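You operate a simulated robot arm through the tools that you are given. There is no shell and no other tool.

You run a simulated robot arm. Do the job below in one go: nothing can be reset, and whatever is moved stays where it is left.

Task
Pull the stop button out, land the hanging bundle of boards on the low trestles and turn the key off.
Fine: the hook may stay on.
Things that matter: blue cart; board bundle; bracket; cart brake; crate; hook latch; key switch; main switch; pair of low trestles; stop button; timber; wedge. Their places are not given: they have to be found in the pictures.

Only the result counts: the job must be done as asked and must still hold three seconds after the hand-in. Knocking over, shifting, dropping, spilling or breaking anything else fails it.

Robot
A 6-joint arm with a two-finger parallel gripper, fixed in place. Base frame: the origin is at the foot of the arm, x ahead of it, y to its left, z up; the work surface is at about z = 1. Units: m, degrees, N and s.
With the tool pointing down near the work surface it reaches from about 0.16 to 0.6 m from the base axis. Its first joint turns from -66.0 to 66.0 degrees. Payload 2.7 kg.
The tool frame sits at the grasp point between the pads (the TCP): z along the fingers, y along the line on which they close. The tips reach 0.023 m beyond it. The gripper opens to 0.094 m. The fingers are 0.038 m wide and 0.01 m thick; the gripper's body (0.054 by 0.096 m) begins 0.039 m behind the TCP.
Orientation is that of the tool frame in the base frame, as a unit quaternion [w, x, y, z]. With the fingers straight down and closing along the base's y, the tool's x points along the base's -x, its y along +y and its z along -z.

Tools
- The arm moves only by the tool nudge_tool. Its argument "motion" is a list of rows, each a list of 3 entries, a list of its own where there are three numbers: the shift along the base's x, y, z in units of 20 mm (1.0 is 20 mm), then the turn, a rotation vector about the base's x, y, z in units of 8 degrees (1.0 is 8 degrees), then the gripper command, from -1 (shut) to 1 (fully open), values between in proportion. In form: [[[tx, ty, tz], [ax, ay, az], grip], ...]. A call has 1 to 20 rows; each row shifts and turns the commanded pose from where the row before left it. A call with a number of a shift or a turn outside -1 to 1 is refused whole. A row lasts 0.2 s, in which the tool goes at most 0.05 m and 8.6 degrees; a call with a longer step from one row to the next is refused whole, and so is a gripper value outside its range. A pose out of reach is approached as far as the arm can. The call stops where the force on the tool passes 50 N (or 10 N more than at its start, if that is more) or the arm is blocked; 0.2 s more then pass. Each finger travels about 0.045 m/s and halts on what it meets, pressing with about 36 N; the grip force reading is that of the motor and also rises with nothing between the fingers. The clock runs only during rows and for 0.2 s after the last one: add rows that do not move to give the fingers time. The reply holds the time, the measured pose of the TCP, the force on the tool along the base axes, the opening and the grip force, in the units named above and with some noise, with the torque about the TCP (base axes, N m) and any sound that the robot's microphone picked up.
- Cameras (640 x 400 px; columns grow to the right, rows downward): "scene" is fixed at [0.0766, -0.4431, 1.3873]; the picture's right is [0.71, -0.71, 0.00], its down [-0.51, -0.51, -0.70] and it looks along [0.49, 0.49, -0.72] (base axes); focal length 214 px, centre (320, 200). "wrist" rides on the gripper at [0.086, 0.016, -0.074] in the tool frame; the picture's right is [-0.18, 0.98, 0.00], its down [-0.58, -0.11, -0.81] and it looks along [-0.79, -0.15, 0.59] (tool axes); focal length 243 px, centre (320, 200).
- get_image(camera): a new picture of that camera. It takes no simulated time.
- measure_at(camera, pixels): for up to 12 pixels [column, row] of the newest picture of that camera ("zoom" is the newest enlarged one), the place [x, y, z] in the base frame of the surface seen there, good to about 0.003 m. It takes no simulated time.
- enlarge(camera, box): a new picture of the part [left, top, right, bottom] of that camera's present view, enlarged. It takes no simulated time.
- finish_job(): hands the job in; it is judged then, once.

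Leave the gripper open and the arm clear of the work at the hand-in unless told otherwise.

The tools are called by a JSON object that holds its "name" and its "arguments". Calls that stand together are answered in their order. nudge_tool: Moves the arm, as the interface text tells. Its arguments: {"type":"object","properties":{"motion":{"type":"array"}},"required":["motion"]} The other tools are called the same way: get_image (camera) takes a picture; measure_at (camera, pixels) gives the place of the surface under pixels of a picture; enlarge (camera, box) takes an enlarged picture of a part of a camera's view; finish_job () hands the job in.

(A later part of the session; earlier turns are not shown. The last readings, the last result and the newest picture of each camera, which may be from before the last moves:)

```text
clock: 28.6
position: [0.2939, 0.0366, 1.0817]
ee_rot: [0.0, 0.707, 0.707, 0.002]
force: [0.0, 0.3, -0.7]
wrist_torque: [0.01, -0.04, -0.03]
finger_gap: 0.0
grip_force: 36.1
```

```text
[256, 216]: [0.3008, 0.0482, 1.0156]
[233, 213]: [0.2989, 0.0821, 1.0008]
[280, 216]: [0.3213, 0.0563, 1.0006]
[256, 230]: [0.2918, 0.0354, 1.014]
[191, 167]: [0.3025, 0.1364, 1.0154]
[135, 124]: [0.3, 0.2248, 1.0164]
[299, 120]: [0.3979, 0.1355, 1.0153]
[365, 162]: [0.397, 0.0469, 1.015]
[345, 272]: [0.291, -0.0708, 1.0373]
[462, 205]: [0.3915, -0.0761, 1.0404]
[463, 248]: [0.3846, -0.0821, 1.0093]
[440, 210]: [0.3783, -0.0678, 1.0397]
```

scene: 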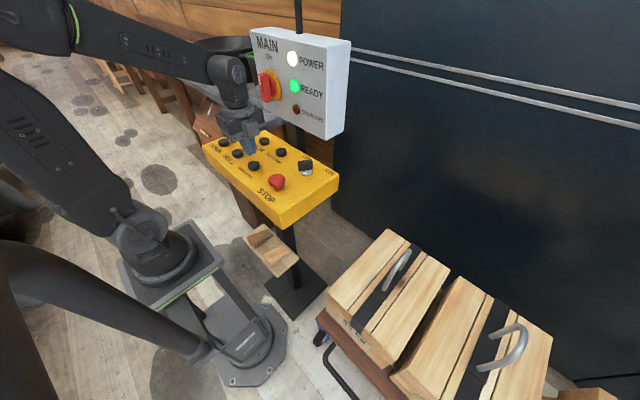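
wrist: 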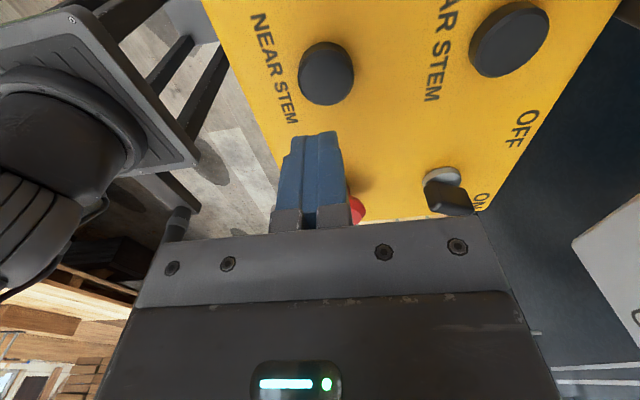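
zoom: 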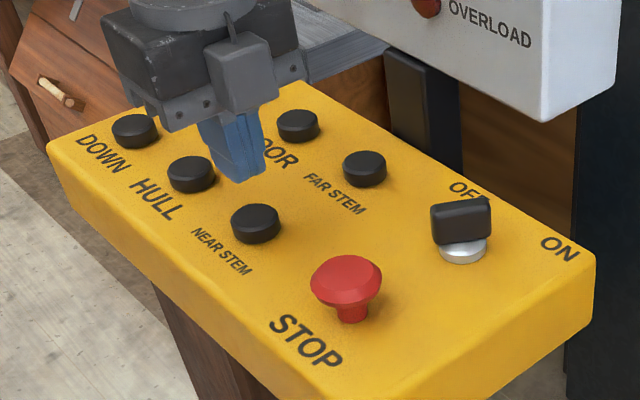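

Button centres: NEAR STEM (0.301,0.051), HULL (0.302,0.138), DOWN (0.300,0.226), FAR STEM (0.397,0.05). I hover just above NEAR STEM first.

{"name": "nudge_tool", "arguments": {"motion": [[[0.35, 0.72, 0], [0, 0, 0], -1], [[0, 0, -1], [0, 0, 0], -1], [[0, 0, -0.95], [0, 0, 0], -1], [[0, 0, 0], [0, 0, 0], -1]]}}

{"name": "enlarge", "arguments": {"camera": "scene", "box": [200, 110, 330, 200]}}

```text
clock: 29.6
position: [0.3002, 0.0509, 1.0427]
ee_rot: [-0.001, 0.707, 0.707, 0.001]
force: [0.1, 0.0, -0.6]
wrist_torque: [0.03, 0.05, 0.04]
finger_gap: 0.0
grip_force: 36.3
```

```text
4.44 times, centred on (265, 155) of scene
```

zoom: 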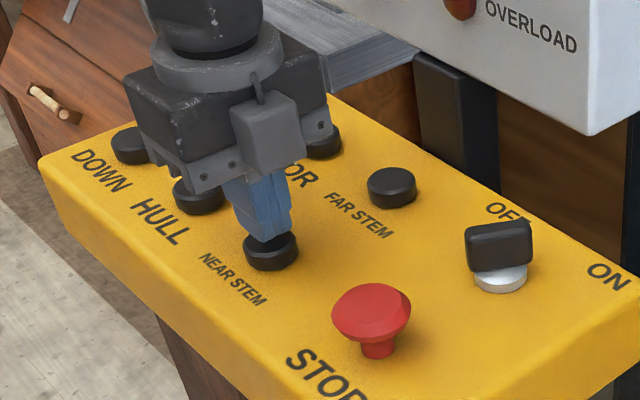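

Tips hover about 4 mm above the button. Short test press: down 7 mm, one row hold, up again.

{"name": "nudge_tool", "arguments": {"motion": [[[0, 0, -0.2], [0, 0, 0], -1], [[0, 0, -0.2], [0, 0, 0], -1], [[0, 0, 0], [0, 0, 0], -1], [[0, 0, 0.4], [0, 0, 0], -1], [[0, 0, 0], [0, 0, 0], -1]]}}

```text
clock: 30.8
position: [0.3016, 0.0512, 1.0425]
ee_rot: [-0.001, 0.707, 0.707, 0.0]
force: [0.5, 0.5, 0.0]
wrist_torque: [0.03, 0.01, -0.04]
finger_gap: 0.0001
grip_force: 36.1
heard: click
```

A click was heard. I rise and tilt the camera to see whether and where the bundle moved.

{"name": "nudge_tool", "arguments": {"motion": [[[0, 0, 1], [0, 0, 0], -1], [[0, 0, 1], [0, 0, 0], -1], [[0, 0, 1], [0, 0, 0], -1], [[0, -0.5, 1], [0, 0, -1], -1], [[0, -0.5, 1], [0, 0, -1], -1], [[0, -0.5, 1], [0, 0, -1], -1], [[0, -0.5, 1], [0, 0, -1], -1], [[0, -0.5, 1], [-0.85, 0.52, 0], -1], [[0, 0, 0], [-0.85, 0.52, 0], -1], [[0, 0, 0], [-0.85, 0.52, 0], -1], [[0, 0, 0], [0, 0, 0], -1]]}}

{"name": "get_image", "arguments": {"camera": "wrist"}}

```text
clock: 33.2
position: [0.3015, 0.0015, 1.203]
ee_rot: [0.103, 0.856, 0.474, -0.18]
force: [-0.2, 0.5, -0.2]
wrist_torque: [-0.02, 0.03, 0.05]
finger_gap: 0.0
grip_force: 35.9
```

```text
taken
```

wrist: 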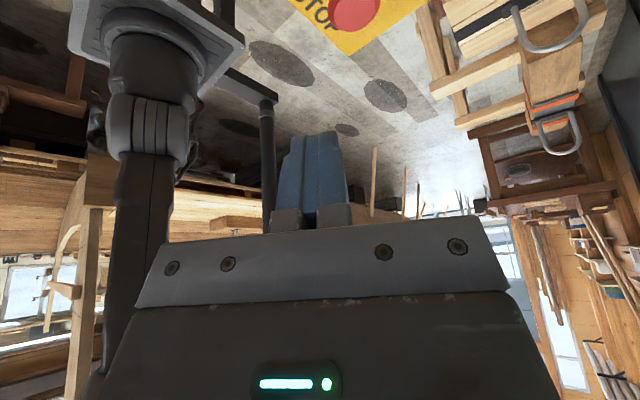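

The gripper hides the bundle from here; I go to the earlier good vantage point (right of the pendant, more tilt).

{"name": "nudge_tool", "arguments": {"motion": [[[0, -1, 0.3], [0, 0, 0], -1], [[0, -1, 0.3], [0, 0, 0], -1], [[0, -1, 0.3], [0, 0, 0], -1], [[0, -1, 0.3], [0, 0, 0], -1], [[0, -1, 0.3], [0, 0, 0], -1], [[0, -1, 0.3], [0, 0, 0], -1], [[0, -1, 0.3], [0, 0, 0], -1], [[0, -1, 0.3], [0, 0, 0], -1], [[0, -1, 0.3], [0, 0, 0], -1], [[0, -1, 0.3], [0, 0, 0], -1], [[0, -1, 0.3], [-0.75, 0.66, 0], -1], [[0, -1, 0.3], [-0.75, 0.66, 0], -1], [[0, -1, 0], [0, 0, 0], -1], [[0, -1, 0], [0, 0, 0], -1], [[0, 0, 0], [0, 0, 0], -1]]}}

{"name": "get_image", "arguments": {"camera": "wrist"}}

```text
clock: 36.4
position: [0.3014, -0.2784, 1.2737]
ee_rot: [0.147, 0.82, 0.46, -0.306]
force: [0.0, 0.2, -0.2]
wrist_torque: [-0.02, 0.03, -0.04]
finger_gap: 0.0
grip_force: 35.8
```

```text
taken
```

wrist: 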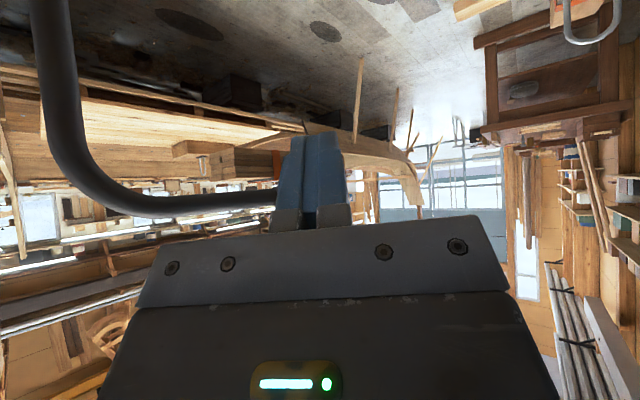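

{"name": "enlarge", "arguments": {"camera": "wrist", "box": [150, 90, 390, 240]}}

```text
2.67 times, centred on (270, 165) of wrist
```

zoom: 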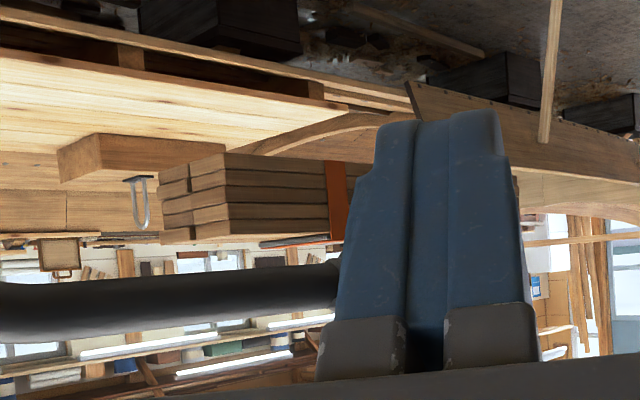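

The bundle's near end is visible again. I measure its corners to compare with y=-0.713 before.

{"name": "measure_at", "arguments": {"camera": "zoom", "pixels": [[222, 158], [190, 168], [162, 175], [222, 225], [200, 215], [165, 235], [330, 165], [330, 225], [280, 190], [240, 170], [515, 190], [518, 200]]}}

```text
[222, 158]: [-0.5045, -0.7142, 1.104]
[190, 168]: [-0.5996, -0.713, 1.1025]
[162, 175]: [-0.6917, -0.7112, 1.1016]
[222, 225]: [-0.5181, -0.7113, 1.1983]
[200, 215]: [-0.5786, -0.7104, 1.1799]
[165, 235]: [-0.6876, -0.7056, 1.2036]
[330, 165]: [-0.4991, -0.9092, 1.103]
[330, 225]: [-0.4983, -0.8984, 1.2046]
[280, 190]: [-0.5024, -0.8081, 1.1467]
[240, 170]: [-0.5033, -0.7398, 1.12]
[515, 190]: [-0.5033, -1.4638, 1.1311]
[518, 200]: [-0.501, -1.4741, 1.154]
```

The near end is still at y≈-0.712, so that short press barely moved it (or not at all). I go back upright to the buttons; next test is HULL at (0.302,0.138) with a longer hold.

{"name": "nudge_tool", "arguments": {"motion": [[[0, 1, 0], [0.676, -0.237, 0.538], -1], [[0, 1, 0], [0.676, -0.237, 0.538], -1], [[0, 1, 0], [0.676, -0.237, 0.538], -1], [[0, 1, 0], [0.676, -0.237, 0.538], -1], [[0, 1, 0], [0.676, -0.237, 0.538], -1], [[0, 1, 0], [0.676, -0.237, 0.538], -1], [[0, 1, 0], [0.676, -0.237, 0.538], -1], [[0, 1, 0], [0, 0, 0], -1], [[0, 1, 0], [0, 0, 0], -1], [[0, 1, 0], [0, 0, 0], -1], [[0, 1, -0.5], [0, 0, 0], -1], [[0, 1, -0.5], [0, 0, 0], -1], [[0, 1, -0.5], [0, 0, 0], -1], [[0, 1, -0.5], [0, 0, 0], -1], [[0, 1, -0.5], [0, 0, 0], -1], [[0, 1, -0.5], [0, 0, 0], -1], [[0, 1, -0.5], [0, 0, 0], -1], [[0, 1, -0.5], [0, 0, 0], -1], [[0, 1, -0.5], [0, 0, 0], -1], [[0, 1, -0.5], [0, 0, 0], -1]]}}

```text
clock: 40.6
position: [0.3029, 0.1226, 1.176]
ee_rot: [0.0, 0.708, 0.707, 0.0]
force: [0.2, -0.2, 0.4]
wrist_torque: [-0.02, -0.02, 0.01]
finger_gap: 0.0002
grip_force: 36.3
```

Upright over the pendant. I go down to hover above HULL (0.302,0.138).

{"name": "nudge_tool", "arguments": {"motion": [[[0, 0.77, -0.65], [0, 0, 0], -1], [[0, 0, -1], [0, 0, 0], -1], [[0, 0, -1], [0, 0, 0], -1], [[0, 0, -1], [0, 0, 0], -1], [[0, 0, -1], [0, 0, 0], -1], [[0, 0, -1], [0, 0, 0], -1], [[0, 0, -1], [0, 0, 0], -1], [[0, 0, 0], [0, 0, 0], -1]]}}

{"name": "enlarge", "arguments": {"camera": "scene", "box": [190, 100, 320, 190]}}

{"name": "get_image", "arguments": {"camera": "wrist"}}

```text
clock: 42.4
position: [0.301, 0.1372, 1.0411]
ee_rot: [0.001, 0.707, 0.707, 0.0]
force: [1.0, 0.0, 2.0]
wrist_torque: [-0.02, -0.01, 0.02]
finger_gap: 0.0
grip_force: 36.0
```

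```text
4.44 times, centred on (255, 145) of scene
```

zoom: 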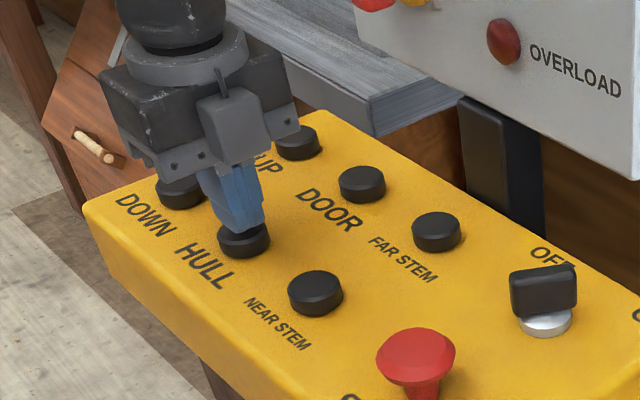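

```text
taken
```

wrist: 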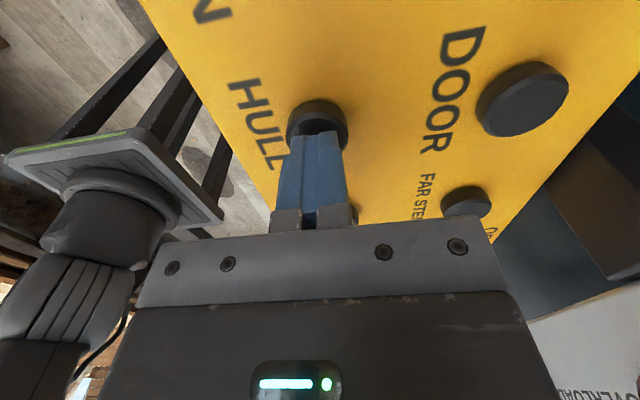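

Contact is near. I press HULL 6 mm and hold for a second, staying pressed to read force and sound.

{"name": "nudge_tool", "arguments": {"motion": [[[0, 0, -0.2], [0, 0, 0], -1], [[0, 0, -0.15], [0, 0, 0], -1], [[0, 0, 0], [0, 0, 0], -1]]}}

{"name": "get_image", "arguments": {"camera": "wrist"}}

```text
clock: 43.2
position: [0.3015, 0.1378, 1.0344]
ee_rot: [-0.001, 0.708, 0.707, 0.0]
force: [-0.4, 0.9, 1.5]
wrist_torque: [0.0, -0.05, 0.02]
finger_gap: 0.0
grip_force: 35.6
heard: click
```

```text
taken
```

wrist: 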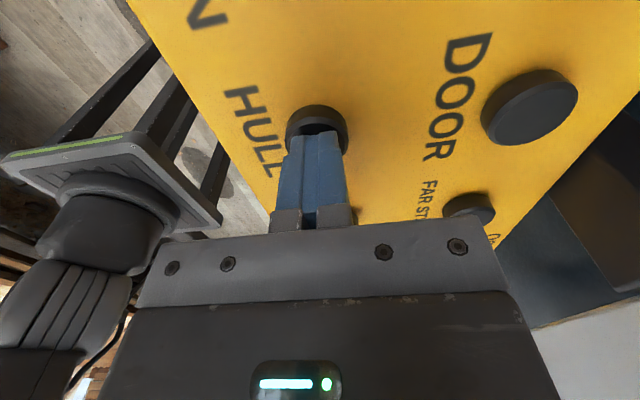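

Click heard, holding. I keep it pressed one more second, then look at the scene.

{"name": "nudge_tool", "arguments": {"motion": [[[0, 0, 0], [0, 0, 0], -1], [[0, 0, 0], [0, 0, 0], -1], [[0, 0, 0], [0, 0, 0], -1], [[0, 0, 0], [0, 0, 0], -1]]}}

{"name": "get_image", "arguments": {"camera": "wrist"}}

{"name": "get_image", "arguments": {"camera": "scene"}}

```text
clock: 44.2
position: [0.302, 0.1374, 1.0357]
ee_rot: [0.0, 0.707, 0.707, 0.0]
force: [-0.2, -0.2, 1.4]
wrist_torque: [0.01, 0.0, -0.01]
finger_gap: 0.0001
grip_force: 36.3
```

```text
taken
```

wrist: 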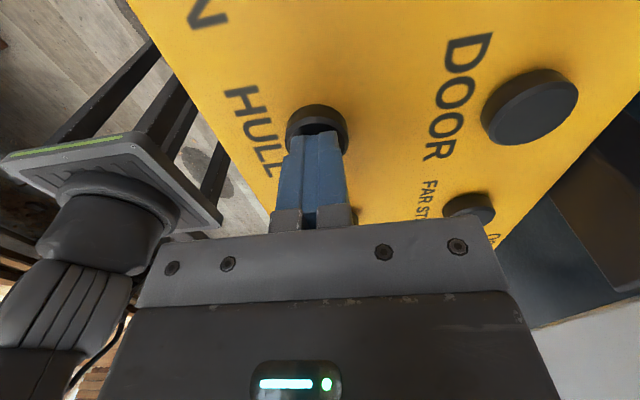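

```text
taken
```

scene: 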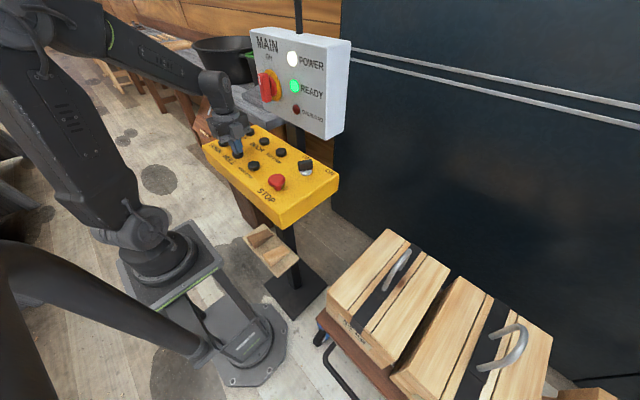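

The background at the lower left (95,380) is changing, possibly the bundle. I enlarge and measure there.

{"name": "enlarge", "arguments": {"camera": "wrist", "box": [0, 270, 150, 400]}}

{"name": "measure_at", "arguments": {"camera": "wrist", "pixels": [[95, 380], [105, 372], [115, 365], [85, 390], [110, 385], [5, 290], [8, 265]]}}

```text
3.08 times, centred on (75, 335) of wrist
```

zoom: 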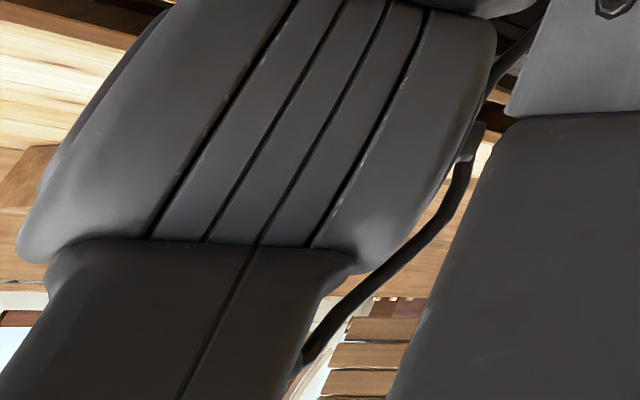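

```text
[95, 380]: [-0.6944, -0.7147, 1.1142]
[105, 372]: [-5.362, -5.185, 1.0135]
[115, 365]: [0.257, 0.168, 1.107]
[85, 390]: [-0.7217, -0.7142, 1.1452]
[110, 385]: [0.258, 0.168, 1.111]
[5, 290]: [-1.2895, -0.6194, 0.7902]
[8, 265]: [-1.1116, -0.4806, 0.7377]
```

Key finding: the bundle's end now reaches x≈-0.72, so HULL moves it toward -x (the wooden hull stands at x<-1; the dark panel with handles is the door at x≈1). I release HULL at once and rise.

{"name": "nudge_tool", "arguments": {"motion": [[[0, 0, 0.5], [0, 0, 0], -1], [[0, 0, 1], [0, 0, 0], -1], [[0, 0, 1], [0, 0, 0], -1], [[0, 0, 1], [0, 0, 0], -1], [[0, 0, 1], [0, 0, 0], -1]]}}

{"name": "measure_at", "arguments": {"camera": "scene", "pixels": [[264, 78], [266, 95], [272, 78], [275, 90], [264, 70], [258, 45], [255, 70], [262, 100]]}}

{"name": "enlarge", "arguments": {"camera": "scene", "box": [240, 20, 360, 140]}}

```text
clock: 45.4
position: [0.3011, 0.1361, 1.1251]
ee_rot: [0.001, 0.707, 0.707, 0.0]
force: [-0.2, -0.1, -0.1]
wrist_torque: [-0.02, -0.04, 0.0]
finger_gap: 0.0
grip_force: 36.1
```

```text
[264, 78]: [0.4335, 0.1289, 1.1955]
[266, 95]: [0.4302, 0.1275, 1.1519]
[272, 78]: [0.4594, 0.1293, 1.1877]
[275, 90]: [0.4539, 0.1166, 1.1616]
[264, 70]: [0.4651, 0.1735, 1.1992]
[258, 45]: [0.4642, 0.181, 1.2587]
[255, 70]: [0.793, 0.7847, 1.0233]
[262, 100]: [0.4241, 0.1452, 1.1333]
```

```text
3.33 times, centred on (300, 80) of scene
```

zoom: 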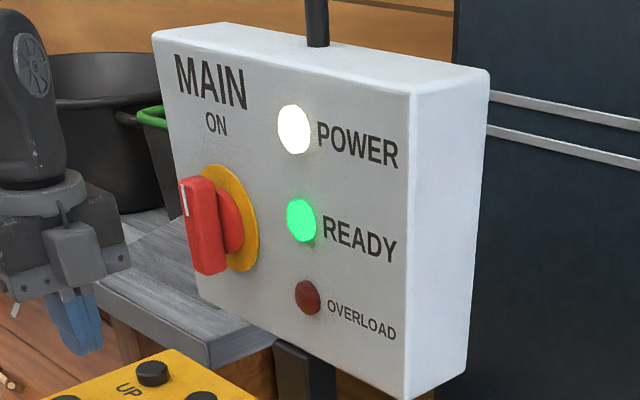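

The main handle occupies x≥0.424, z 1.13–1.20 right above DOOR (0.398,0.137), so I'll press DOOR with the tool leaned ~28° back (body toward the robot). First a quick look at what is visible of the bundle now.

{"name": "get_image", "arguments": {"camera": "wrist"}}

```text
taken
```

wrist: 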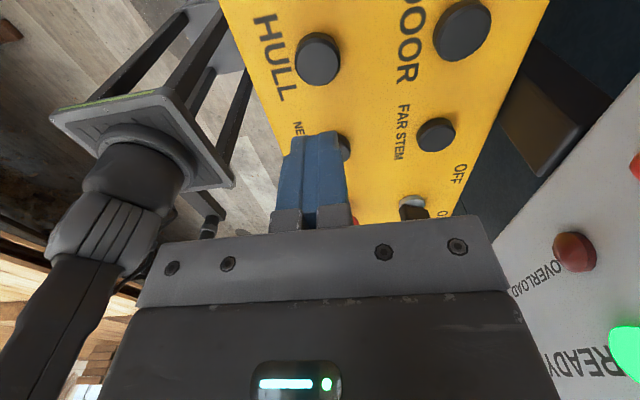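

{"name": "enlarge", "arguments": {"camera": "wrist", "box": [0, 260, 160, 400]}}

{"name": "measure_at", "arguments": {"camera": "zoom", "pixels": [[345, 250], [330, 290], [310, 320], [390, 250], [400, 220], [350, 320], [370, 280], [330, 240]]}}

```text
2.86 times, centred on (80, 330) of wrist
```

zoom: 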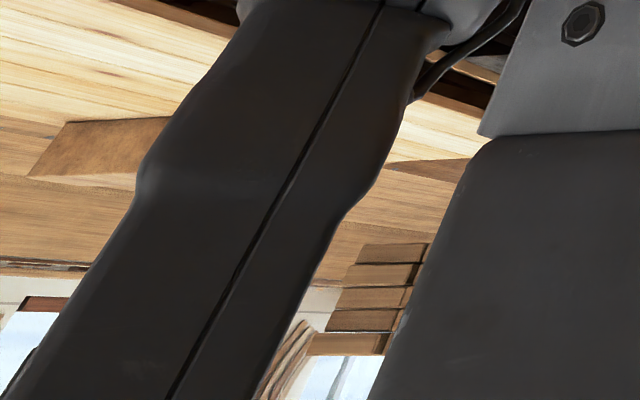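

```text
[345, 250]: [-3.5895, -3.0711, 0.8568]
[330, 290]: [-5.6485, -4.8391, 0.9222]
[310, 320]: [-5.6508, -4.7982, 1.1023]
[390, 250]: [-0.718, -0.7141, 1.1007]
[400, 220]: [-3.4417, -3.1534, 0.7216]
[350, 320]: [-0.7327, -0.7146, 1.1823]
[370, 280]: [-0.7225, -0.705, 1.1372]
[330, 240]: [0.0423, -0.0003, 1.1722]
```

{"name": "measure_at", "arguments": {"camera": "zoom", "pixels": [[364, 252], [348, 275], [338, 318], [422, 248], [345, 292], [318, 345], [380, 345]]}}

```text
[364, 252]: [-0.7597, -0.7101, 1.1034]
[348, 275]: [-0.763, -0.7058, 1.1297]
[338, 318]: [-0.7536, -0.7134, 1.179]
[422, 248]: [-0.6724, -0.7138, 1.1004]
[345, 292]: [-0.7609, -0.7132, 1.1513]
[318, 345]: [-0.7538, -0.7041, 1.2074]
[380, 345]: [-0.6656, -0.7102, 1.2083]
```

The bundle's left edge went to x≈-0.761: HULL moved it about -0.06 m in ~1.3 s (~0.045 m/s), y unchanged. So DOOR must bring it about +0.97 m. I lean the tool 28° back and go above DOOR.

{"name": "nudge_tool", "arguments": {"motion": [[[0, 0, 0], [0, -0.875, 0], -1], [[0, 0, 0], [0, -0.875, 0], -1], [[0, 0, 0], [0, -0.875, 0], -1], [[0, 0, 0], [0, -0.875, 0], -1], [[0.95, 0.04, 0], [0, 0, 0], -1], [[0.95, 0, 0], [0, 0, 0], -1], [[0.95, 0, 0], [0, 0, 0], -1], [[0.95, 0, 0], [0, 0, 0], -1], [[0.95, 0, 0], [0, 0, 0], -1], [[0, 0, -0.9], [0, 0, 0], -1], [[0, 0, -0.9], [0, 0, 0], -1], [[0, 0, -0.9], [0, 0, 0], -1], [[0, 0, -0.9], [0, 0, 0], -1], [[0, 0, 0], [0, 0, 0], -1]]}}

{"name": "get_image", "arguments": {"camera": "scene"}}

{"name": "get_image", "arguments": {"camera": "wrist"}}

{"name": "enlarge", "arguments": {"camera": "scene", "box": [200, 60, 330, 180]}}

```text
clock: 48.4
position: [0.3968, 0.1377, 1.0526]
ee_rot: [0.172, 0.686, 0.686, 0.172]
force: [0.3, 0.1, 0.4]
wrist_torque: [-0.03, -0.01, 0.03]
finger_gap: 0.0001
grip_force: 35.5
```

```text
taken
```

scene: 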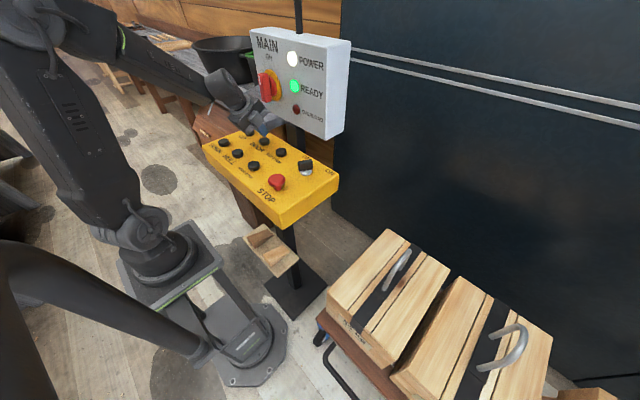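

```text
taken
```

wrist: 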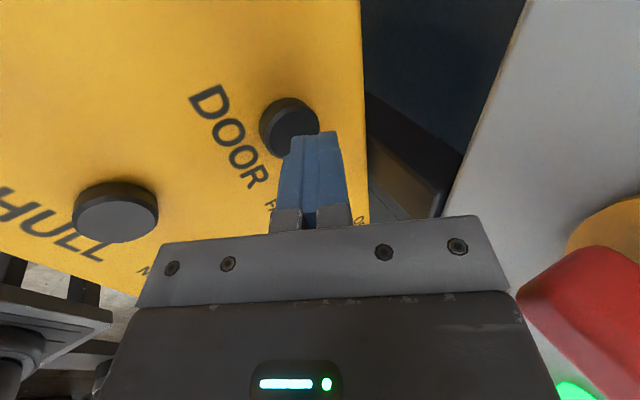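

```text
3.33 times, centred on (265, 120) of scene
```

zoom: 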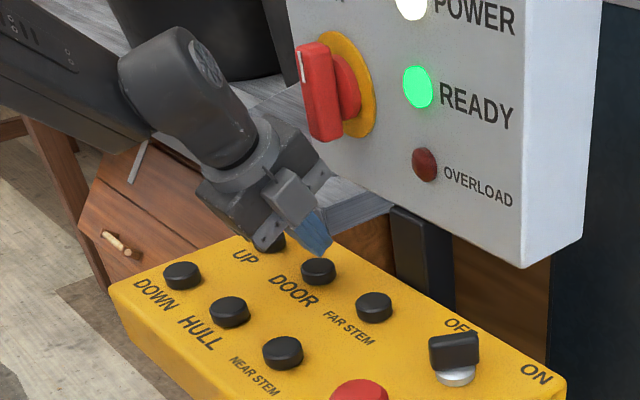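

Clear of the handle. I press DOOR (down 17 mm total, last part slowly) and hold, staying pressed to check force and sound.

{"name": "nudge_tool", "arguments": {"motion": [[[0, 0, -0.3], [0, 0, 0], -1], [[0, 0, -0.3], [0, 0, 0], -1], [[0, 0, -0.15], [0, 0, 0], -1], [[0, 0, -0.12], [0, 0, 0], -1], [[0, 0, 0], [0, 0, 0], -1]]}}

{"name": "get_image", "arguments": {"camera": "scene"}}

```text
clock: 49.6
position: [0.3956, 0.1376, 1.0355]
ee_rot: [0.171, 0.686, 0.686, 0.171]
force: [0.2, 0.4, 2.6]
wrist_torque: [0.03, -0.04, 0.03]
finger_gap: 0.0
grip_force: 35.7
heard: click
```

```text
taken
```

scene: 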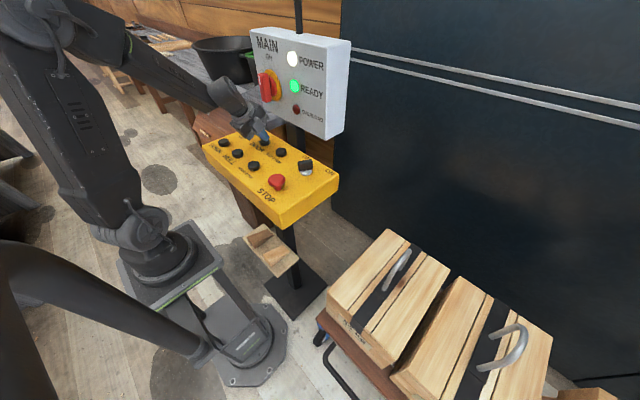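

Click heard, light contact force. I hold DOOR for 4 s (20 still rows).

{"name": "nudge_tool", "arguments": {"motion": [[[0, 0, 0], [0, 0, 0], -1], [[0, 0, 0], [0, 0, 0], -1], [[0, 0, 0], [0, 0, 0], -1], [[0, 0, 0], [0, 0, 0], -1], [[0, 0, 0], [0, 0, 0], -1], [[0, 0, 0], [0, 0, 0], -1], [[0, 0, 0], [0, 0, 0], -1], [[0, 0, 0], [0, 0, 0], -1], [[0, 0, 0], [0, 0, 0], -1], [[0, 0, 0], [0, 0, 0], -1], [[0, 0, 0], [0, 0, 0], -1], [[0, 0, 0], [0, 0, 0], -1], [[0, 0, 0], [0, 0, 0], -1], [[0, 0, 0], [0, 0, 0], -1], [[0, 0, 0], [0, 0, 0], -1], [[0, 0, 0], [0, 0, 0], -1], [[0, 0, 0], [0, 0, 0], -1], [[0, 0, 0], [0, 0, 0], -1], [[0, 0, 0], [0, 0, 0], -1], [[0, 0, 0], [0, 0, 0], -1]]}}

{"name": "get_image", "arguments": {"camera": "wrist"}}

```text
clock: 53.8
position: [0.3966, 0.1379, 1.0352]
ee_rot: [0.172, 0.686, 0.686, 0.171]
force: [-0.3, -0.1, 2.5]
wrist_torque: [-0.01, 0.01, -0.04]
finger_gap: 0.0
grip_force: 36.1
```

```text
taken
```

wrist: 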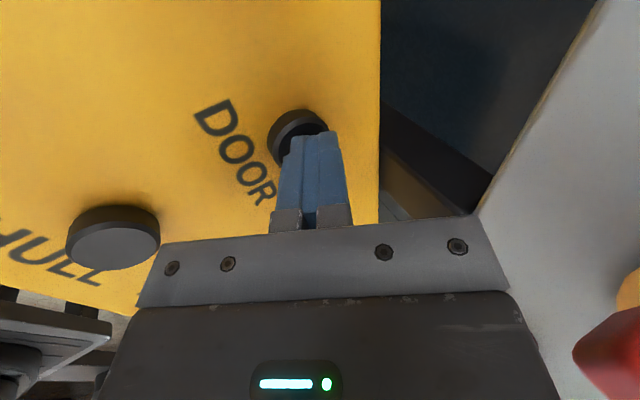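

DOOR was held about 4.7 s. I release, rise, and go to look at the bundle's new position.

{"name": "nudge_tool", "arguments": {"motion": [[[0, 0, 0.5], [0, 0, 0], -1], [[-0.5, 0, 1], [0, 0.875, 0], -1], [[-1, 0, 1], [0, 0.875, 0], -1], [[-1, 0, 1], [0, 0.875, 0], -1], [[-1, 0, 1], [0, 0.875, 0], -1], [[-1, -1, 1], [0, 0, 0], -1], [[0, -1, 1], [0, 0, 0], -1], [[0, -1, 1], [0, 0, 0], -1], [[0, -1, 1], [0, 0, 0], -1], [[0, -1, 1], [0, 0, 0], -1], [[0, -1, 0], [-1, 0, 0], -1], [[0, -1, 0], [-1, 0, 0], -1], [[0, -1, 0], [-1, 0, 0], -1], [[0, -1, 0], [-1, 0, 0], -1], [[0, 0, 0], [0, 0, 0], -1]]}}

{"name": "get_image", "arguments": {"camera": "wrist"}}

```text
clock: 57.0
position: [0.3076, -0.0416, 1.2257]
ee_rot: [0.195, 0.68, 0.679, -0.196]
force: [0.5, 0.0, 0.2]
wrist_torque: [-0.03, 0.01, 0.03]
finger_gap: 0.0001
grip_force: 36.2
```

```text
taken
```

wrist: 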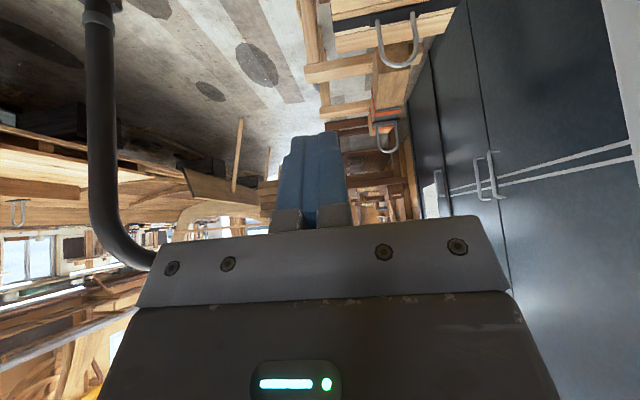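

{"name": "enlarge", "arguments": {"camera": "wrist", "box": [0, 110, 280, 290]}}

```text
2.22 times, centred on (140, 200) of wrist
```

zoom: 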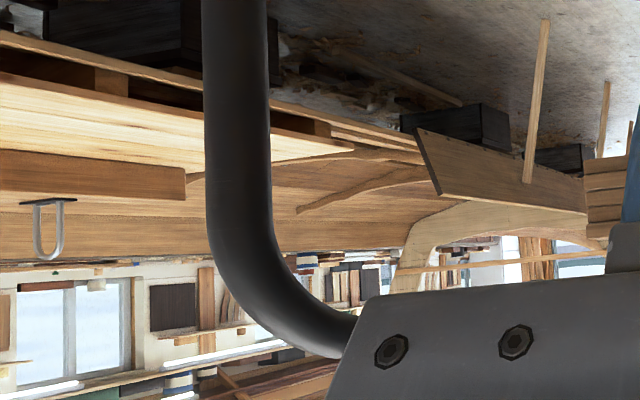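

The bundle's end is now at zoom (605,195), next to the finger — it moved much more than I estimated. I measure.

{"name": "measure_at", "arguments": {"camera": "zoom", "pixels": [[590, 165], [615, 165], [590, 190], [612, 210], [592, 230], [610, 235]]}}

{"name": "measure_at", "arguments": {"camera": "wrist", "pixels": [[258, 185], [262, 205], [268, 190], [275, 205], [265, 215], [352, 190]]}}

```text
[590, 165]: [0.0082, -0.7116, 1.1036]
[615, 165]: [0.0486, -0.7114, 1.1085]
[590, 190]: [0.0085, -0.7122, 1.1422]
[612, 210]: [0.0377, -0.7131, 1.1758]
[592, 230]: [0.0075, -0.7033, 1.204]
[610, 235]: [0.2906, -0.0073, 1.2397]
```

```text
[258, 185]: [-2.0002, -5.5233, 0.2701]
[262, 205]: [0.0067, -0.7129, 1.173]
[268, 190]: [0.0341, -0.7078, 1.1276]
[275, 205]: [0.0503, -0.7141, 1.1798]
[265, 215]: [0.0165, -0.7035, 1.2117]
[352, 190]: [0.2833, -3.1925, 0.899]
```

The left edge is now at x≈0.006 — moved 0.77 m, so travel speed is ~0.16 m/s after ramp-up. I check whether it is still moving by waiting 0.4 s and measuring again.

{"name": "nudge_tool", "arguments": {"motion": [[[0, 0, 0], [0, 0, 0], -1]]}}

{"name": "get_image", "arguments": {"camera": "wrist"}}

{"name": "enlarge", "arguments": {"camera": "wrist", "box": [200, 130, 320, 240]}}

```text
clock: 57.4
position: [0.3054, -0.042, 1.2253]
ee_rot: [0.195, 0.68, 0.68, -0.196]
force: [-0.4, -0.5, 0.7]
wrist_torque: [0.0, 0.0, 0.04]
finger_gap: 0.0001
grip_force: 36.0
```

```text
taken
```

wrist: 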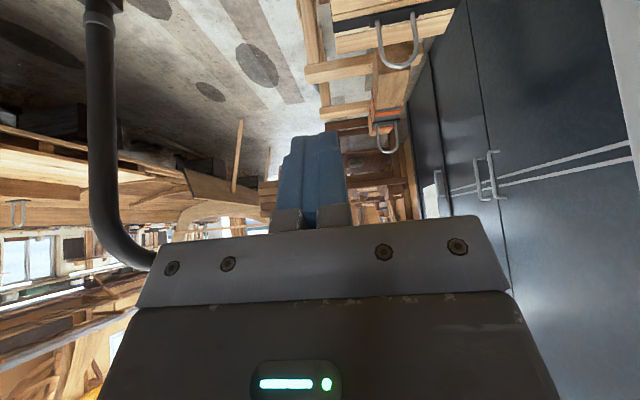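

```text
3.64 times, centred on (260, 185) of wrist
```

zoom: 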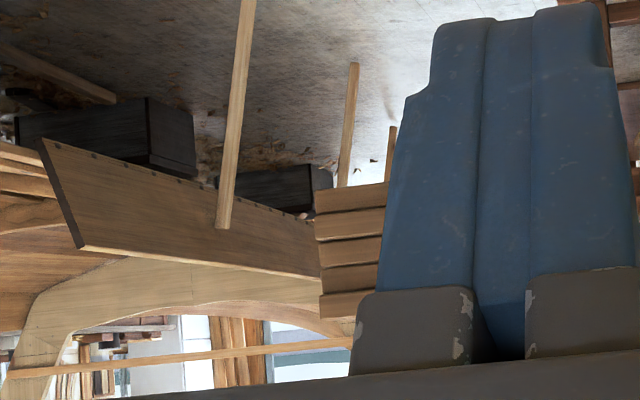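

{"name": "measure_at", "arguments": {"camera": "zoom", "pixels": [[318, 195], [318, 225], [318, 250], [320, 275], [321, 305], [380, 190], [360, 250]]}}

```text
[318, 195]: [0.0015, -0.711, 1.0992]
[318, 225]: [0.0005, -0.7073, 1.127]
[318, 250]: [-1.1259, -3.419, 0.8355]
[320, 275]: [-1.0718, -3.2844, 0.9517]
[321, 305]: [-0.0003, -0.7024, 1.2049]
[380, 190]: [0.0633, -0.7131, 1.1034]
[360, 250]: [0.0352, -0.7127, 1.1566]
```

The bundle is at rest: left edge x≈0.001 (so centre ≈0.10), y end -0.712. Next I test the y direction with FAR STEM at (0.397,0.050), same leaned-back posture, with a press as short as the HULL one.

{"name": "nudge_tool", "arguments": {"motion": [[[0, 1, 0], [1, 0, 0], -1], [[0, 1, 0], [1, 0, 0], -1], [[0, 1, 0], [1, 0, 0], -1], [[0, 1, 0], [1, 0, 0], -1], [[0, 0.15, -1], [0, -0.875, 0], -1], [[0, 0.15, -1], [0, -0.875, 0], -1], [[0, 0.15, -1], [0, -0.875, 0], -1], [[0, 0.15, -1], [0, -0.875, 0], -1], [[1, 0, -0.25], [0, 0, 0], -1], [[1, 0, -0.25], [0, 0, 0], -1], [[1, 0, -0.25], [0, 0, 0], -1], [[1, 0, -0.25], [0, 0, 0], -1], [[0.55, 0, -0.5], [0, 0, 0], -1], [[0, 0, -0.78], [0, 0, 0], -1], [[0, 0, -0.78], [0, 0, 0], -1], [[0, 0, -0.78], [0, 0, 0], -1], [[0, 0, -0.78], [0, 0, 0], -1], [[0, 0, 0], [0, 0, 0], -1]]}}

{"name": "enlarge", "arguments": {"camera": "scene", "box": [200, 90, 330, 190]}}

{"name": "get_image", "arguments": {"camera": "wrist"}}

```text
clock: 61.2
position: [0.397, 0.051, 1.0532]
ee_rot: [0.171, 0.687, 0.685, 0.172]
force: [-0.4, -0.1, -1.2]
wrist_torque: [-0.02, -0.02, -0.01]
finger_gap: 0.0
grip_force: 36.0
```

```text
4.00 times, centred on (265, 140) of scene
```

zoom: 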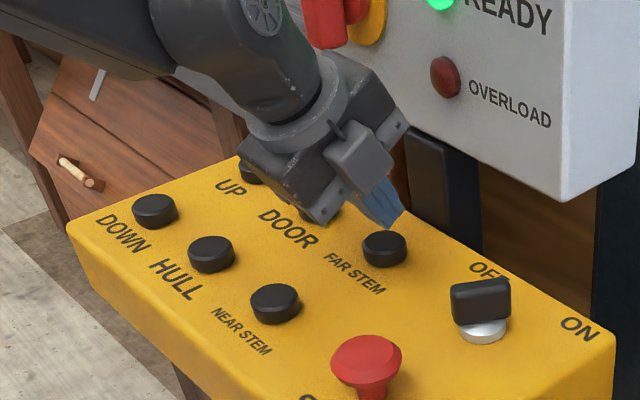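

```text
taken
```

wrist: 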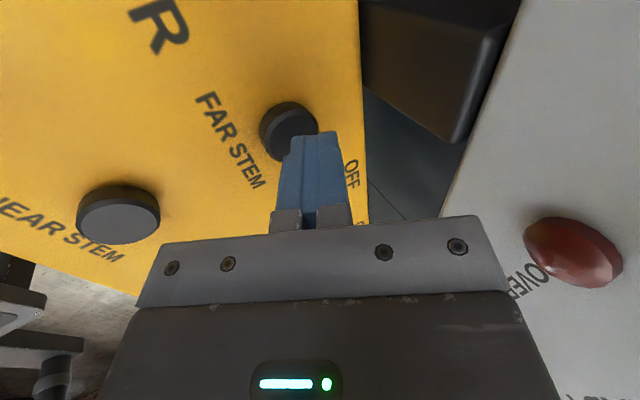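

Posture matches the DOOR press. I press FAR STEM for about one second and release in one call.

{"name": "nudge_tool", "arguments": {"motion": [[[0, 0, -0.3], [0, 0, 0], -1], [[0, 0, -0.3], [0, 0, 0], -1], [[0, 0, -0.28], [0, 0, 0], -1], [[0, 0, 0], [0, 0, 0], -1], [[0, 0, 0], [0, 0, 0], -1], [[0, 0, 0], [0, 0, 0], -1], [[0, 0, 0], [0, 0, 0], -1], [[0, 0, 0.5], [0, 0, 0], -1], [[-0.5, 0, 1], [0, 0.875, 0], -1], [[-1, 0, 1], [0, 0.875, 0], -1], [[-1, 0, 1], [0, 0.875, 0], -1], [[-1, 0, 1], [0, 0.875, 0], -1], [[-1, -1, 1], [0, 0, 0], -1], [[0, -1, 1], [0, 0, 0], -1], [[0, -1, 1], [0, 0, 0], -1], [[0, -1, 1], [0, 0, 0], -1], [[0, 0, 1], [-1, 0, 0], -1], [[0, 0, 0], [-1, 0, 0], -1], [[0, 0, 0], [-1, 0, 0], -1], [[0, 0, 0], [-1, 0, 0], -1]]}}

{"name": "get_image", "arguments": {"camera": "wrist"}}

{"name": "enlarge", "arguments": {"camera": "wrist", "box": [180, 110, 320, 240]}}

```text
clock: 65.4
position: [0.3069, -0.0303, 1.2259]
ee_rot: [0.196, 0.679, 0.68, -0.196]
force: [0.0, -0.1, -0.2]
wrist_torque: [0.01, 0.0, -0.01]
finger_gap: 0.0
grip_force: 36.6
heard: click
```

```text
taken
```

wrist: 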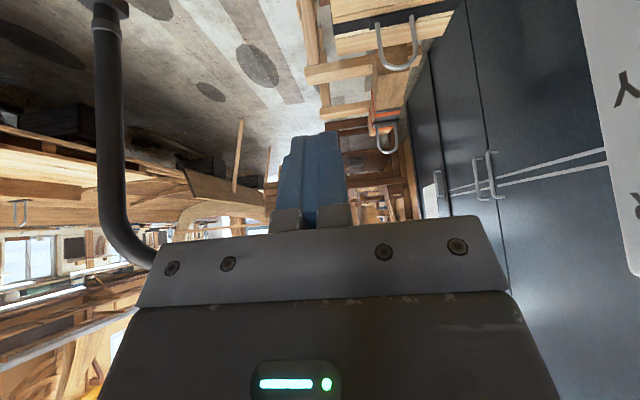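

```text
3.08 times, centred on (250, 175) of wrist
```

zoom: 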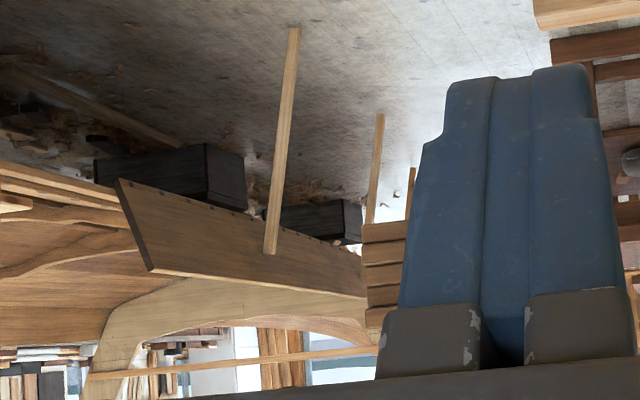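

{"name": "measure_at", "arguments": {"camera": "zoom", "pixels": [[367, 230], [367, 255], [370, 275], [372, 300], [372, 318], [395, 230], [390, 270], [385, 300]]}}

```text
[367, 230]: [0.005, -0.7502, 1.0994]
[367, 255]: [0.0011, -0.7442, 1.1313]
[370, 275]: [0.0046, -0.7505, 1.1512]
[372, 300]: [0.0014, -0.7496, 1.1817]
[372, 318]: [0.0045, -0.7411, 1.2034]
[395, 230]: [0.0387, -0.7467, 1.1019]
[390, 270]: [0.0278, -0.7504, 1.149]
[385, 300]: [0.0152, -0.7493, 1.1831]
```

FAR STEM moves it toward -y: end from -0.712 to -0.749 (≈-0.037 for ~1 s, consistent with a speed ramp). I need about -0.15 more in y. Back to FAR STEM for a hold of about 2 s.

{"name": "nudge_tool", "arguments": {"motion": [[[0, 1, 0], [1, 0, 0], -1], [[0, 1, 0], [1, 0, 0], -1], [[0, 1, 0], [1, 0, 0], -1], [[0, 1, 0], [1, 0, 0], -1], [[0, 0.02, -1], [0, -0.875, 0], -1], [[0, 0, -1], [0, -0.875, 0], -1], [[0, 0, -1], [0, -0.875, 0], -1], [[0, 0, -1], [0, -0.875, 0], -1], [[1, 0, -0.25], [0, 0, 0], -1], [[1, 0, -0.25], [0, 0, 0], -1], [[1, 0, -0.25], [0, 0, 0], -1], [[1, 0, -0.25], [0, 0, 0], -1], [[0.5, 0, -0.5], [0, 0, 0], -1], [[0, 0, -0.78], [0, 0, 0], -1], [[0, 0, -0.78], [0, 0, 0], -1], [[0, 0, -0.78], [0, 0, 0], -1], [[0, 0, -0.78], [0, 0, 0], -1], [[0, 0, 0], [0, 0, 0], -1]]}}

```text
clock: 69.2
position: [0.3976, 0.0505, 1.0522]
ee_rot: [0.171, 0.686, 0.686, 0.17]
force: [0.3, 0.5, 0.0]
wrist_torque: [0.0, 0.0, 0.02]
finger_gap: 0.0
grip_force: 35.9
```

In place above FAR STEM (0.398,0.051). I press with 9 hold rows (~2 s), then release.

{"name": "nudge_tool", "arguments": {"motion": [[[0, 0, -0.3], [0, 0, 0], -1], [[0, 0, -0.3], [0, 0, 0], -1], [[0, 0, -0.25], [0, 0, 0], -1], [[0, 0, 0], [0, 0, 0], -1], [[0, 0, 0], [0, 0, 0], -1], [[0, 0, 0], [0, 0, 0], -1], [[0, 0, 0], [0, 0, 0], -1], [[0, 0, 0], [0, 0, 0], -1], [[0, 0, 0], [0, 0, 0], -1], [[0, 0, 0], [0, 0, 0], -1], [[0, 0, 0], [0, 0, 0], -1], [[0, 0, 0], [0, 0, 0], -1], [[0, 0, 0.5], [0, 0, 0], -1], [[0, 0, 1], [0, 0, 0], -1]]}}

{"name": "nudge_tool", "arguments": {"motion": [[[-0.5, 0, 1], [0, 0.875, 0], -1], [[-1, 0, 1], [0, 0.875, 0], -1], [[-1, 0, 1], [0, 0.875, 0], -1], [[-1, 0, 1], [0, 0.875, 0], -1], [[-1, -1, 1], [0, 0, 0], -1], [[0, -1, 1], [0, 0, 0], -1], [[0, -1, 1], [0, 0, 0], -1], [[0, -1, 1], [0, 0, 0], -1], [[0, 0, 0], [-1, 0, 0], -1], [[0, 0, 0], [-1, 0, 0], -1], [[0, 0, 0], [-1, 0, 0], -1], [[0, 0, 0], [-1, 0, 0], -1], [[0, 0, 0], [0, 0, 0], -1]]}}

{"name": "get_image", "arguments": {"camera": "wrist"}}

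{"name": "enlarge", "arguments": {"camera": "wrist", "box": [180, 110, 320, 240]}}

```text
clock: 72.2
position: [0.3974, 0.0503, 1.0645]
ee_rot: [0.172, 0.686, 0.686, 0.17]
force: [0.3, -0.4, -0.3]
wrist_torque: [0.0, -0.02, 0.0]
finger_gap: 0.0001
grip_force: 36.3
heard: click
```

```text
clock: 75.0
position: [0.3075, -0.0296, 1.2265]
ee_rot: [0.196, 0.679, 0.68, -0.195]
force: [0.4, -0.2, -0.8]
wrist_torque: [-0.04, 0.0, 0.03]
finger_gap: 0.0
grip_force: 36.1
```

```text
taken
```

wrist: 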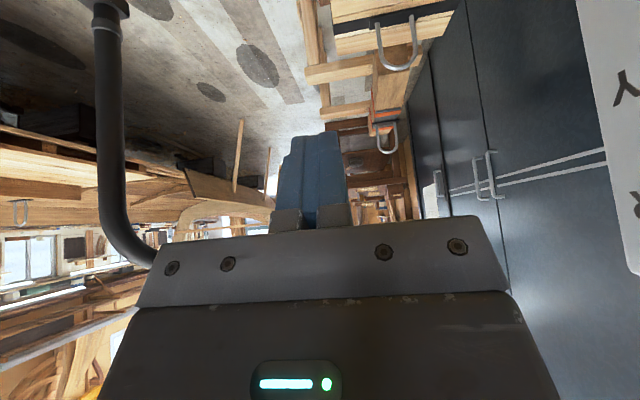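

```text
3.08 times, centred on (250, 175) of wrist
```

zoom: 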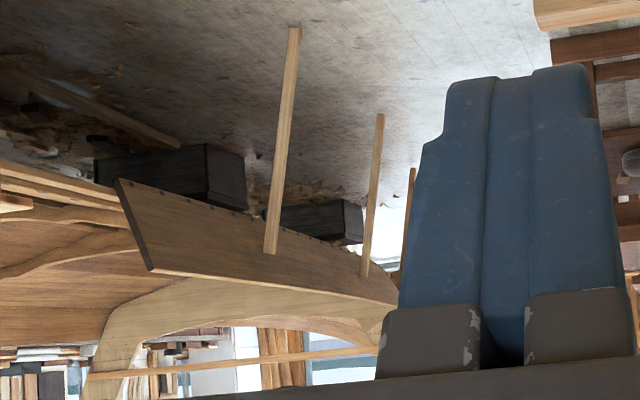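

The bundle is now hidden behind the closed fingers. I yaw the camera 16° so it appears beside them.

{"name": "nudge_tool", "arguments": {"motion": [[[0, 0, 0], [0, 0, -1], -1], [[0, 0, 0], [0, 0, -1], -1], [[0, 0, 0], [-0.5, 0, 0], -1], [[0, 0, 0], [0, 0, 0], -1]]}}

{"name": "get_image", "arguments": {"camera": "wrist"}}

{"name": "enlarge", "arguments": {"camera": "wrist", "box": [280, 60, 480, 240]}}

```text
clock: 76.0
position: [0.3065, -0.0298, 1.2258]
ee_rot: [0.194, 0.761, 0.57, -0.241]
force: [-0.1, 0.2, -0.1]
wrist_torque: [0.02, -0.01, -0.02]
finger_gap: 0.0
grip_force: 35.8
```

```text
taken
```

wrist: 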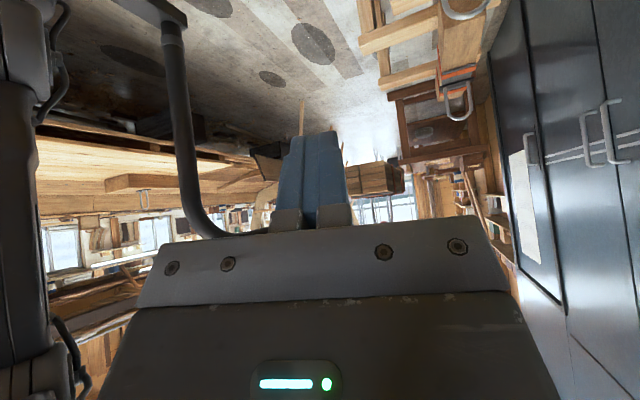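

```text
2.22 times, centred on (380, 150) of wrist
```

zoom: 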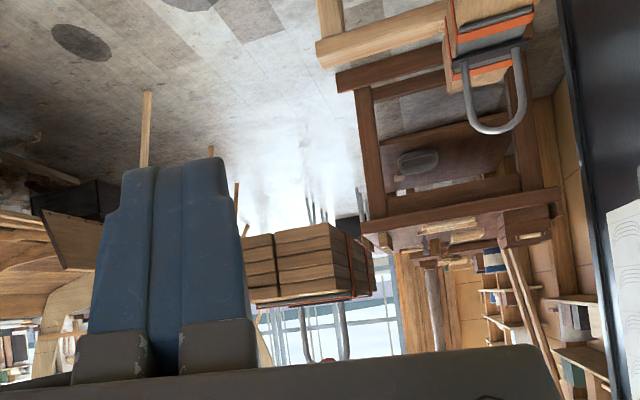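

The bundle is visible at zoom (250–375, 225–305). I measure it.

{"name": "measure_at", "arguments": {"camera": "zoom", "pixels": [[280, 235], [325, 230], [300, 290], [345, 290], [260, 260], [335, 245], [365, 260], [372, 285], [353, 260], [360, 285], [330, 365], [345, 340]]}}

```text
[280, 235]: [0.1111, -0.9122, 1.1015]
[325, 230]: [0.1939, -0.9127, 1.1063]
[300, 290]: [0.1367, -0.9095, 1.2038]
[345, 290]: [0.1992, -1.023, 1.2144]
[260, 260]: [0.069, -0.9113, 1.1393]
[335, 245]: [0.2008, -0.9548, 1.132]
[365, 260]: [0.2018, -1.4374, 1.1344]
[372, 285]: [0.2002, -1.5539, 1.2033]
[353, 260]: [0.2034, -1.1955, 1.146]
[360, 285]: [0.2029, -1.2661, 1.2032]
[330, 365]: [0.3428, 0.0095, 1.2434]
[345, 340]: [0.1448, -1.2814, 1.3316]
```

Near end y≈-0.912 (so y centre ≈-1.293, fine), x 0.001–0.201. Now DOOR must give about +0.206 in x. I return upright, lean back and go over DOOR (0.397,0.138).

{"name": "nudge_tool", "arguments": {"motion": [[[0, 0.5, 0], [0.5, 0, 0], -1], [[0, 1, 0], [0, 0, 1], -1], [[0, 1, 0], [0, 0, 1], -1], [[0, 1, 0], [1, 0, 0], -1], [[0, 1, 0], [1, 0, 0], -1], [[0, 1, 0], [1, 0, 0], -1], [[0, 1, 0], [1, 0, 0], -1], [[0, 1, -0.5], [0, -0.875, 0], -1], [[0, 0.9, -0.5], [0, -0.875, 0], -1], [[0, 0, -1], [0, -0.875, 0], -1], [[0, 0, -1], [0, -0.875, 0], -1], [[1, 0, -1], [0, 0, 0], -1], [[1, 0, -1], [0, 0, 0], -1], [[1, 0, -0.25], [0, 0, 0], -1], [[1, 0, -0.25], [0, 0, 0], -1], [[0.5, 0, -0.5], [0, 0, 0], -1], [[0, 0, -0.9], [0, 0, 0], -1], [[0, 0, -0.9], [0, 0, 0], -1], [[0, 0, -0.86], [0, 0, 0], -1], [[0, 0, 0], [0, 0, 0], -1]]}}

{"name": "enlarge", "arguments": {"camera": "scene", "box": [200, 60, 330, 180]}}

```text
clock: 80.2
position: [0.3965, 0.1383, 1.052]
ee_rot: [0.171, 0.686, 0.686, 0.171]
force: [0.0, -0.1, -0.2]
wrist_torque: [0.01, 0.0, -0.02]
finger_gap: 0.0001
grip_force: 36.3
```

```text
3.33 times, centred on (265, 120) of scene
```

zoom: 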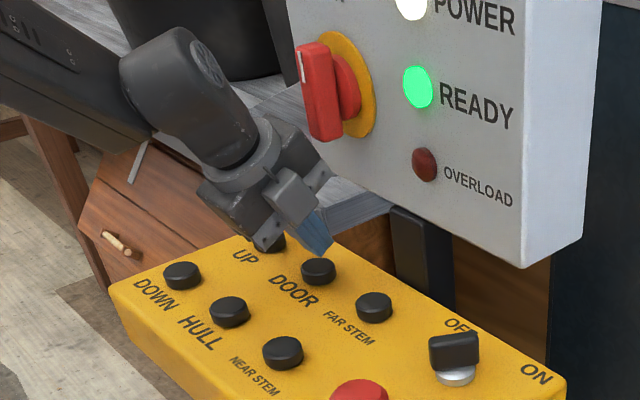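

Over DOOR as before. I press with 11 hold rows (~2.3 s), then release.

{"name": "nudge_tool", "arguments": {"motion": [[[0, 0, -0.3], [0, 0, 0], -1], [[0, 0, -0.3], [0, 0, 0], -1], [[0, 0, -0.25], [0, 0, 0], -1], [[0, 0, 0], [0, 0, 0], -1], [[0, 0, 0], [0, 0, 0], -1], [[0, 0, 0], [0, 0, 0], -1], [[0, 0, 0], [0, 0, 0], -1], [[0, 0, 0], [0, 0, 0], -1], [[0, 0, 0], [0, 0, 0], -1], [[0, 0, 0], [0, 0, 0], -1], [[0, 0, 0], [0, 0, 0], -1], [[0, 0, 0], [0, 0, 0], -1], [[0, 0, 0], [0, 0, 0], -1], [[0, 0, 0], [0, 0, 0], -1], [[0, 0, 0.5], [0, 0, 0], -1], [[0, 0, 1], [0, 0, 0], -1]]}}

{"name": "nudge_tool", "arguments": {"motion": [[[-0.5, 0, 1], [0, 0.875, 0], -1], [[-1, 0, 1], [0, 0.875, 0], -1], [[-1, 0, 1], [0, 0.875, 0], -1], [[-1, 0, 1], [0, 0.875, 0], -1], [[-1, -1, 1], [0, 0, 0], -1], [[0, -1, 1], [0, 0, 0], -1], [[0, -1, 1], [0, 0, 0], -1], [[0, -1, 1], [0, 0, 0], -1], [[0, -1, 0], [-1, 0, 0], -1], [[0, -1, 0], [-1, 0, 0], -1], [[0, -1, 0], [-1, 0, 0], -1], [[0, -1, 0], [-1, 0, 0], -1], [[0, 0, 0], [0, 0, -1], -1], [[0, 0, 0], [0, 0, -1], -1], [[0, 0, 0], [0, 0, 0], -1]]}}

{"name": "get_image", "arguments": {"camera": "wrist"}}

{"name": "enlarge", "arguments": {"camera": "wrist", "box": [280, 60, 520, 240]}}

```text
clock: 83.6
position: [0.3967, 0.1382, 1.0647]
ee_rot: [0.171, 0.686, 0.686, 0.171]
force: [0.9, 0.2, 0.4]
wrist_torque: [0.0, -0.03, 0.03]
finger_gap: 0.0
grip_force: 36.0
heard: click
```

```text
clock: 86.8
position: [0.3074, -0.0203, 1.2266]
ee_rot: [0.166, 0.768, 0.578, -0.22]
force: [0.0, 0.3, 1.0]
wrist_torque: [0.01, -0.02, -0.01]
finger_gap: 0.0001
grip_force: 36.1
```

```text
taken
```

wrist: 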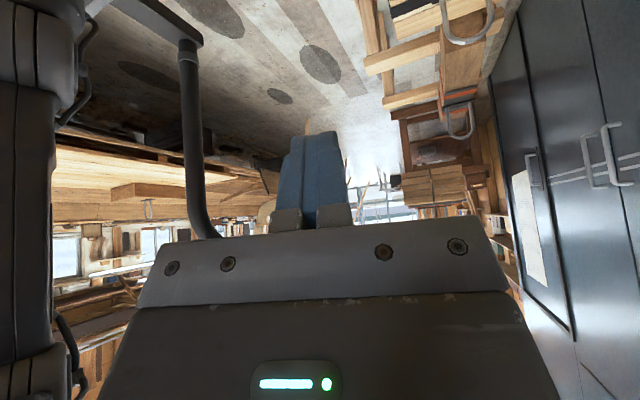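

```text
2.22 times, centred on (400, 150) of wrist
```

zoom: 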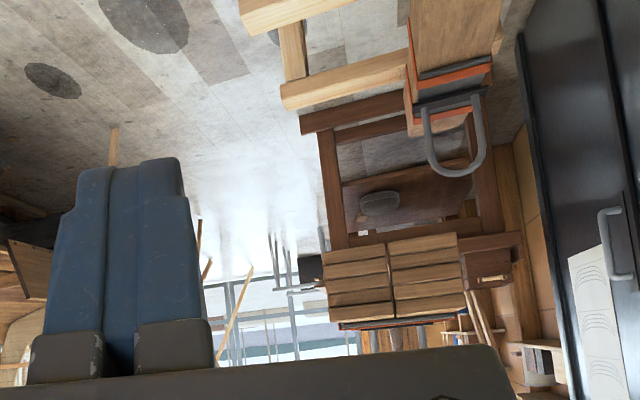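

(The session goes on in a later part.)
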